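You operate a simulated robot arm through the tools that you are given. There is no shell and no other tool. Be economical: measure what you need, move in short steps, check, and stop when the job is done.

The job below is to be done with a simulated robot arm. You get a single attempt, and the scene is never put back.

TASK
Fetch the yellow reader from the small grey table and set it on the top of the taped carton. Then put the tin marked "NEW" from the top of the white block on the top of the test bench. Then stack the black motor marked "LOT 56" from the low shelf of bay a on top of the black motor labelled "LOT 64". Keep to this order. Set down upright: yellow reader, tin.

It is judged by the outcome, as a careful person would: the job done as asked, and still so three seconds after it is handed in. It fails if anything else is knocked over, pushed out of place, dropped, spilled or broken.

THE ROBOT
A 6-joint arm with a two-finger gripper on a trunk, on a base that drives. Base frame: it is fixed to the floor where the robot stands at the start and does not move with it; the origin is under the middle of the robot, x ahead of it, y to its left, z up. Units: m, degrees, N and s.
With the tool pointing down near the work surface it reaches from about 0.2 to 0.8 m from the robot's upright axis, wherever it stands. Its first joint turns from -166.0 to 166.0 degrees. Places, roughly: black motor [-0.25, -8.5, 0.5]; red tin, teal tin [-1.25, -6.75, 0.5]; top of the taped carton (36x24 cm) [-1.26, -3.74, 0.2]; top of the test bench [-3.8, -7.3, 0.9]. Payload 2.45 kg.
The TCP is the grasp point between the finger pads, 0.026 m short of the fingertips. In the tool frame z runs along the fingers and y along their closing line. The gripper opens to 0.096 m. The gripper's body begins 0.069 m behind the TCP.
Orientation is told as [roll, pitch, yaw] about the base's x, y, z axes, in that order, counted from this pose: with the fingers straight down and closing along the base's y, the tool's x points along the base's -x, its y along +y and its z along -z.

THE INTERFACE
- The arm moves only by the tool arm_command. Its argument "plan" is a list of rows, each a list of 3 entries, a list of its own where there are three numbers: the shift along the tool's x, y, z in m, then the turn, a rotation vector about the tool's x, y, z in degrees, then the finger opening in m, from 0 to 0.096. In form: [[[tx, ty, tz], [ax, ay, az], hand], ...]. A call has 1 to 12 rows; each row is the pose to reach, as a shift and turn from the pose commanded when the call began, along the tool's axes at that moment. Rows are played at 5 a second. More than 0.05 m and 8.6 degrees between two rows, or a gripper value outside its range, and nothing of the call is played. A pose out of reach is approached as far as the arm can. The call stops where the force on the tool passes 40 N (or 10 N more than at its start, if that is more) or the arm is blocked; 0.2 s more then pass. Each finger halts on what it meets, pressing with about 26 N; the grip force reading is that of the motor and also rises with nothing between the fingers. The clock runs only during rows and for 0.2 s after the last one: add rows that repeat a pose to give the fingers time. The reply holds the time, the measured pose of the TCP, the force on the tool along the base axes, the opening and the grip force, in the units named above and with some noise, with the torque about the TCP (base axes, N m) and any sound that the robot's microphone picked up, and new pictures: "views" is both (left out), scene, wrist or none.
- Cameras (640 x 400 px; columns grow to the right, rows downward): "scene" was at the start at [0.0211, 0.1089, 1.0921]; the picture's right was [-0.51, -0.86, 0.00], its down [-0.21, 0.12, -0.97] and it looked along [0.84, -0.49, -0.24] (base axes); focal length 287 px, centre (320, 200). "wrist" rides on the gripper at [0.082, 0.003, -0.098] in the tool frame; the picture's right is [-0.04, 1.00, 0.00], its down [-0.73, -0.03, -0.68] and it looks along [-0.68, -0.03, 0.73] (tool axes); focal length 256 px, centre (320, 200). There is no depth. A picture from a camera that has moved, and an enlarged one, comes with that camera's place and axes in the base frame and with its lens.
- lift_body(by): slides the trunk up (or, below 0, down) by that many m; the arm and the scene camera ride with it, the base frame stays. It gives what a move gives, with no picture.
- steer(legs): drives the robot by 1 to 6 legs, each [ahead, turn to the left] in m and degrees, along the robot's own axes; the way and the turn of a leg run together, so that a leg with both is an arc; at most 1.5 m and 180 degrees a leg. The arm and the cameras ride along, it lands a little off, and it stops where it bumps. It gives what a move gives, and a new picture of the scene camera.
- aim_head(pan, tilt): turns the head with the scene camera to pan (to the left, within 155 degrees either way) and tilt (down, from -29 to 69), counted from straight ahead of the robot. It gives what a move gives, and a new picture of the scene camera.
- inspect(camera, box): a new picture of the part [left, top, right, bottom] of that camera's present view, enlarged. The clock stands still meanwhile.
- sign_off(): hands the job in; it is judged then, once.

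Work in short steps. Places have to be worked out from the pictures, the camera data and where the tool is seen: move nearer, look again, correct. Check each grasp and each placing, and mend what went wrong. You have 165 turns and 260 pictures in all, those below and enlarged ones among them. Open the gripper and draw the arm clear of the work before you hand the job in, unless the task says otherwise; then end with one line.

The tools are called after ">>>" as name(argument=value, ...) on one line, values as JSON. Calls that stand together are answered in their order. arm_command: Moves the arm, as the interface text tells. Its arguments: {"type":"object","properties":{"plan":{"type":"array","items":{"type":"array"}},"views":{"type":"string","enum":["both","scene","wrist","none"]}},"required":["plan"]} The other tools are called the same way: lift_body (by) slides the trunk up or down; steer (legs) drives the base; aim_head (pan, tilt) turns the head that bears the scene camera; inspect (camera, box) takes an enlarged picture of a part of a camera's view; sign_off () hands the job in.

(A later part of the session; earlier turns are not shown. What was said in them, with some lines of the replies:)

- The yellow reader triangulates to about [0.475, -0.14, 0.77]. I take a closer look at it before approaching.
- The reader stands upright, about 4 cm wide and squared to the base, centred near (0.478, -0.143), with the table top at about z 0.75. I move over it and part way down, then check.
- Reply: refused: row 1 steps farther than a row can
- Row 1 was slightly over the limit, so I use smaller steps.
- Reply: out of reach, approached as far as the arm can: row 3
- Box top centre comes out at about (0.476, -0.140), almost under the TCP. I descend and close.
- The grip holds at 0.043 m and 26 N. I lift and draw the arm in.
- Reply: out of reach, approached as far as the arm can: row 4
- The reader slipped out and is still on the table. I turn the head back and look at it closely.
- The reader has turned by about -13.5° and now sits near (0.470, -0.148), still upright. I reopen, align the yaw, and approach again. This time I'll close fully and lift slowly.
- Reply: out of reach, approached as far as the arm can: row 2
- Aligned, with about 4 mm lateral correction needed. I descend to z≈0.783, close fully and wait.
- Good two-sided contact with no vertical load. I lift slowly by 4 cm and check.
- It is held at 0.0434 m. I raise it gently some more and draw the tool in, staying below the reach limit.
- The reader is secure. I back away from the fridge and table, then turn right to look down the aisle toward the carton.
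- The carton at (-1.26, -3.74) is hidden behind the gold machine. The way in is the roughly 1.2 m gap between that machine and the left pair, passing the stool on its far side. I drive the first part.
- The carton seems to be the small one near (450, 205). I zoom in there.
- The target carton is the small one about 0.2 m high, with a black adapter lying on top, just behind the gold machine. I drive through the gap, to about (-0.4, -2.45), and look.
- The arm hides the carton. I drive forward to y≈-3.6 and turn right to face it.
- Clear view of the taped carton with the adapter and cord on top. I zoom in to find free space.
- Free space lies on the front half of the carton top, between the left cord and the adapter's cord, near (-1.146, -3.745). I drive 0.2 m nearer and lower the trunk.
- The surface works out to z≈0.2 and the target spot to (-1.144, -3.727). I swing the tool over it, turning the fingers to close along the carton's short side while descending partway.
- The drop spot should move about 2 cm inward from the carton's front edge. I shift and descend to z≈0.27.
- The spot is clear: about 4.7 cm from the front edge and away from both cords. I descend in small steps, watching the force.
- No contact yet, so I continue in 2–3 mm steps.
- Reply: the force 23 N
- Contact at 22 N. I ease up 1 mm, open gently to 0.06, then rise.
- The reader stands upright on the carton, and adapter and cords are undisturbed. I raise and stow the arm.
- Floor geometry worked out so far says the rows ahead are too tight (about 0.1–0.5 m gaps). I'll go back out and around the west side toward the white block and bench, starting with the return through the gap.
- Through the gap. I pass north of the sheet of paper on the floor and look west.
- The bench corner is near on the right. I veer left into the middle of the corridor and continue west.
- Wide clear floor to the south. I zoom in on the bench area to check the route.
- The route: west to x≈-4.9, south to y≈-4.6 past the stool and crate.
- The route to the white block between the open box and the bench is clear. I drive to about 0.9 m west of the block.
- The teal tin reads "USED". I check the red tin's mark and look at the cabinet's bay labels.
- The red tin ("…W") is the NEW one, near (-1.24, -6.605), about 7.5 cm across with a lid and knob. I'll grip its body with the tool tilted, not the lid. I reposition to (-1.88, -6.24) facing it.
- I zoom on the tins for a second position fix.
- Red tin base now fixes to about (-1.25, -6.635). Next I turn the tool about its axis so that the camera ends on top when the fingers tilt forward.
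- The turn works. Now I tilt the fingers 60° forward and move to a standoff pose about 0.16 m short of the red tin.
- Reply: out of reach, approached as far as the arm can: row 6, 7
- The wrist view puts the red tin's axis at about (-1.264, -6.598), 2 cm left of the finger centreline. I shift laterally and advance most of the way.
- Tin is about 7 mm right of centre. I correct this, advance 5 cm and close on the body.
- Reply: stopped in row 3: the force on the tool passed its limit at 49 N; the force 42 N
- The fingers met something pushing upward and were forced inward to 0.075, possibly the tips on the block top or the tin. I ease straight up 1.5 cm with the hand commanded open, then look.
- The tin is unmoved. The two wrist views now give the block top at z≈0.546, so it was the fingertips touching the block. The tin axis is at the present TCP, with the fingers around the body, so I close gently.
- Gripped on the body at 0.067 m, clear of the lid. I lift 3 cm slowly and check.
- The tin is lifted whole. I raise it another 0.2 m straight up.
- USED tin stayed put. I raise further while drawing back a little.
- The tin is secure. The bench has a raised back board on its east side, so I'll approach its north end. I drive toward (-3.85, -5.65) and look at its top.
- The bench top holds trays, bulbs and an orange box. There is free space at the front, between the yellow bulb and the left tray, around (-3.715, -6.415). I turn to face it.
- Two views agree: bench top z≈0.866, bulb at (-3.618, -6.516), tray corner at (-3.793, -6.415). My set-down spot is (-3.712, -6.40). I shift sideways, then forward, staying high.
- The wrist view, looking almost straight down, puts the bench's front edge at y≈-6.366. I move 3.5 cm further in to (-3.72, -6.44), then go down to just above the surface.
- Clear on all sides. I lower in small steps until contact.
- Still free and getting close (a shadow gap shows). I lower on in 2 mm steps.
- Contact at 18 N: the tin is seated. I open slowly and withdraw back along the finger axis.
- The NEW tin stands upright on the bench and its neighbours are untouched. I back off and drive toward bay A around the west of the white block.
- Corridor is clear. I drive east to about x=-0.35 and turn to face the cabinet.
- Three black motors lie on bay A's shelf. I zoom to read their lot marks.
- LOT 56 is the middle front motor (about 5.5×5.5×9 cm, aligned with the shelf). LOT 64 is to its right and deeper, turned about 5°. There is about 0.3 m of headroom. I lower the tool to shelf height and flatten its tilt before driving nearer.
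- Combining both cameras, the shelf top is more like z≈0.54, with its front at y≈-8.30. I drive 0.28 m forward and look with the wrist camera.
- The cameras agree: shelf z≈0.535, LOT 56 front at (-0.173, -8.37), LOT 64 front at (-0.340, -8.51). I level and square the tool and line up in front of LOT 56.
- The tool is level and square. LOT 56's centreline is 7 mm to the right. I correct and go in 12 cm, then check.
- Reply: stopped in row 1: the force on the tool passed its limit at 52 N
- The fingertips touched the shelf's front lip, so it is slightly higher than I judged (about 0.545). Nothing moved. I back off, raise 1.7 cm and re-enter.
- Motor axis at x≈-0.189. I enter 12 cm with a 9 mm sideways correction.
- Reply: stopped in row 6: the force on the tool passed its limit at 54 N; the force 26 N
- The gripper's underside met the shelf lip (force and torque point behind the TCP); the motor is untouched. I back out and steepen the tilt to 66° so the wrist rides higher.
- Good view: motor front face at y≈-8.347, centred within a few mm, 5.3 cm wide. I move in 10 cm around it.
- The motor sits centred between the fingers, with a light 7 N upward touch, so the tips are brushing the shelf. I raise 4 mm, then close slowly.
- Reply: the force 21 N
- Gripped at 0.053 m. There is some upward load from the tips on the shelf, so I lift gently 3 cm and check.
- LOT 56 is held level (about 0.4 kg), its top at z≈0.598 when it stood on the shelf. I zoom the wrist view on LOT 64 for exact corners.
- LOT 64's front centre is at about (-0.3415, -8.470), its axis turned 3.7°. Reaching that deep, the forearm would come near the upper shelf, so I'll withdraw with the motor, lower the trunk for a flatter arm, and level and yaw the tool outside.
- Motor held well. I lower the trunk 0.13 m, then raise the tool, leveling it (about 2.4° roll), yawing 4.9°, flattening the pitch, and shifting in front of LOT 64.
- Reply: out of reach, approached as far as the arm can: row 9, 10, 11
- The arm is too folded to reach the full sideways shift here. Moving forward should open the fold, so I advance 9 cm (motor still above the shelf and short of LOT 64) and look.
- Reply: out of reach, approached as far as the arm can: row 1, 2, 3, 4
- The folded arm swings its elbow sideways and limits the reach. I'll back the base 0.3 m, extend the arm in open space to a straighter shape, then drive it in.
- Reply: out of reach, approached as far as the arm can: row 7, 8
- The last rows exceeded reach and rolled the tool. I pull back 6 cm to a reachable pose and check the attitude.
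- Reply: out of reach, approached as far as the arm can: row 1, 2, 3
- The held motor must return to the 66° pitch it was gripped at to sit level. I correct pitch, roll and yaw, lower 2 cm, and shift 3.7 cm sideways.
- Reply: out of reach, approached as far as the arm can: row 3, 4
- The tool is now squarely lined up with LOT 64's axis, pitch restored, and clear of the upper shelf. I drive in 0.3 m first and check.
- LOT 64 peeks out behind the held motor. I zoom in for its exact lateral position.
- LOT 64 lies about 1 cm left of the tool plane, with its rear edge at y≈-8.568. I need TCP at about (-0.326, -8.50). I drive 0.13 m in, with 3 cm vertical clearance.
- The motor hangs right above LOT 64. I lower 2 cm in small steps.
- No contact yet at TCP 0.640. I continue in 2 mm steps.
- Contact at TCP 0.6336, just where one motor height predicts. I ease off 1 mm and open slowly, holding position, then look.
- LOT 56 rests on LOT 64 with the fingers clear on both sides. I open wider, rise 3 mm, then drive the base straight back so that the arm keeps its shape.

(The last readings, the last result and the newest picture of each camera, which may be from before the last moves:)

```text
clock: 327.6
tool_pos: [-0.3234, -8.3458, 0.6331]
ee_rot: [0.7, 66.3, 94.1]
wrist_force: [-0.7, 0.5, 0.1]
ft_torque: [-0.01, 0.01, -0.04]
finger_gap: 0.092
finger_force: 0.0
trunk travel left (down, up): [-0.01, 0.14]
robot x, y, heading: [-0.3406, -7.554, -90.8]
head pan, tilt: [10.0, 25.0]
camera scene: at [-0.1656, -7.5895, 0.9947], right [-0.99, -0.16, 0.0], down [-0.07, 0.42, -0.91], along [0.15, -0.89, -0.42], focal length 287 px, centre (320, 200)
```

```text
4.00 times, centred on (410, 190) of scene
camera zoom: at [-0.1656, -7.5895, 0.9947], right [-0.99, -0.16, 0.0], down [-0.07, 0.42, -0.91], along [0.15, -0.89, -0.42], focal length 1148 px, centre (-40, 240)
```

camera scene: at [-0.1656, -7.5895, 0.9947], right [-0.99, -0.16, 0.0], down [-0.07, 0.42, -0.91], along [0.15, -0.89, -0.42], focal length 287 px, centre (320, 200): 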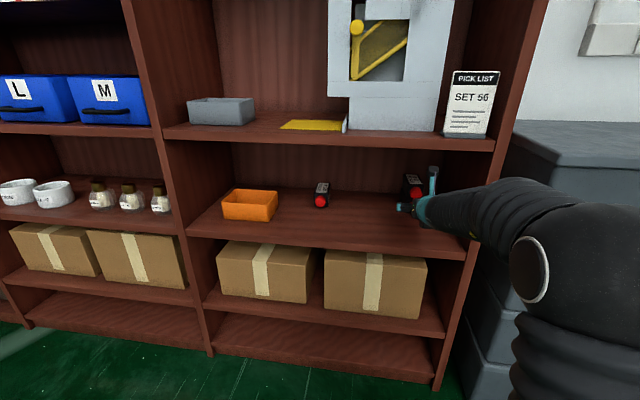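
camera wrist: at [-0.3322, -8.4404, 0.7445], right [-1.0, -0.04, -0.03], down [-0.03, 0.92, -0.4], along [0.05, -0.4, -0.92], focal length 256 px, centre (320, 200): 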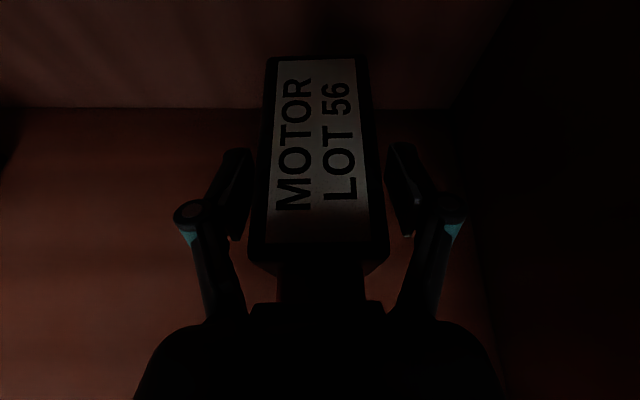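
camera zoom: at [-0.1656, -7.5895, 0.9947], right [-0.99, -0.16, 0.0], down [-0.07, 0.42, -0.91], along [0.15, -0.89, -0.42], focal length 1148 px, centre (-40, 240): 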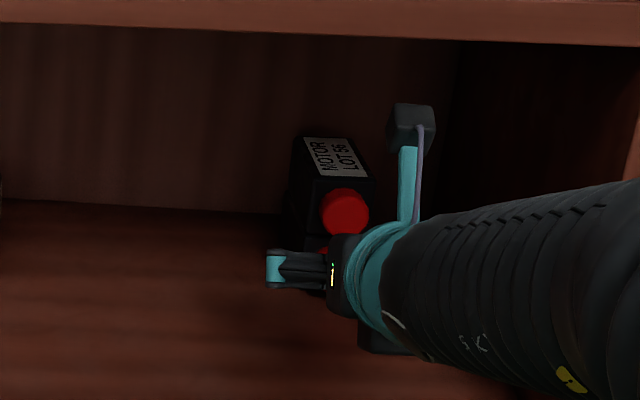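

The stack stands and the gripper is clear of it. I back the base out fully and inspect.

>>> steer(legs=[[-0.35, 0]])

>>> inspect(camera="scene", box=[320, 120, 460, 220])

>>> arm_command(plan=[[[0, 0, 0], [0, 0, 0], 0.092]], views="wrist")

```text
clock: 329.9
tool_pos: [-0.3168, -7.9926, 0.634]
ee_rot: [0.7, 66.1, 94.2]
wrist_force: [0.3, -0.7, -0.3]
ft_torque: [0.04, 0.0, 0.01]
finger_gap: 0.0921
finger_force: 0.0
trunk travel left (down, up): [-0.01, 0.14]
robot x, y, heading: [-0.3326, -7.2043, -90.8]
head pan, tilt: [10.0, 25.0]
camera scene: at [-0.1611, -7.2345, 0.9947], right [-0.99, -0.16, 0.0], down [-0.07, 0.42, -0.91], along [0.15, -0.89, -0.42], focal length 287 px, centre (320, 200)
```

scene: 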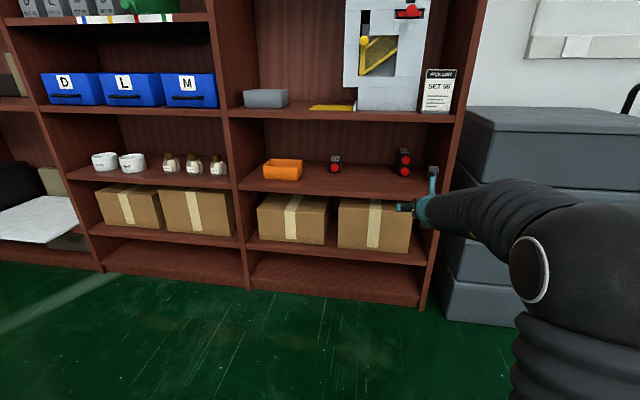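

```text
4.00 times, centred on (390, 170) of scene
camera zoom: at [-0.1611, -7.2345, 0.9947], right [-0.99, -0.16, 0.0], down [-0.07, 0.42, -0.91], along [0.15, -0.89, -0.42], focal length 1148 px, centre (40, 320)
```

zoom: 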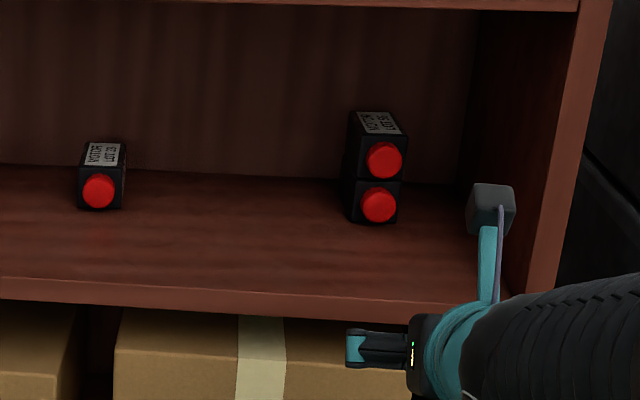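

```text
clock: 330.3
tool_pos: [-0.3173, -7.9933, 0.6344]
ee_rot: [0.6, 66.1, 94.2]
wrist_force: [-0.2, 0.1, 0.6]
ft_torque: [-0.02, -0.03, 0.0]
finger_gap: 0.0921
finger_force: 0.0
trunk travel left (down, up): [-0.01, 0.14]
robot x, y, heading: [-0.333, -7.1998, -90.6]
head pan, tilt: [10.0, 25.0]
camera wrist: at [-0.3228, -7.9363, 0.7473], right [-1.0, -0.05, -0.03], down [-0.03, 0.92, -0.4], along [0.05, -0.4, -0.92], focal length 256 px, centre (320, 200)
```

wrist: 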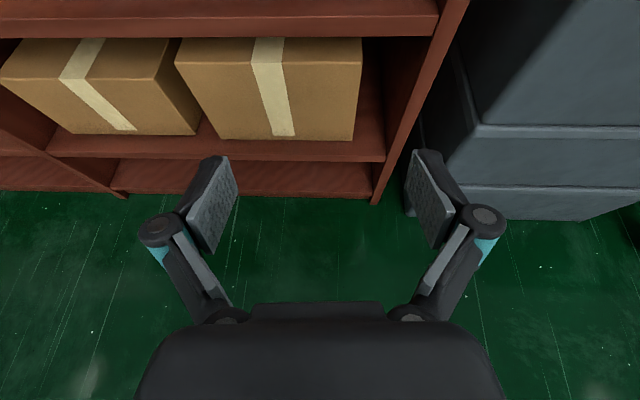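

LOT 56 sits squarely on LOT 64. The reader and tin were confirmed upright when I set them down, and the gripper is open and clear. I hand the job in.

>>> sign_off()

```text
The job is handed in.
```

All three steps were done in the order you gave. The yellow reader is upright on the taped carton, the NEW tin is upright on the test bench, and motor LOT 56 is stacked on LOT 64. The reader slipped from the gripper once on the first lift but stayed upright on its table, and the fingertips briefly touched the white block and the shelf edge. I saw nothing else moved or knocked over.
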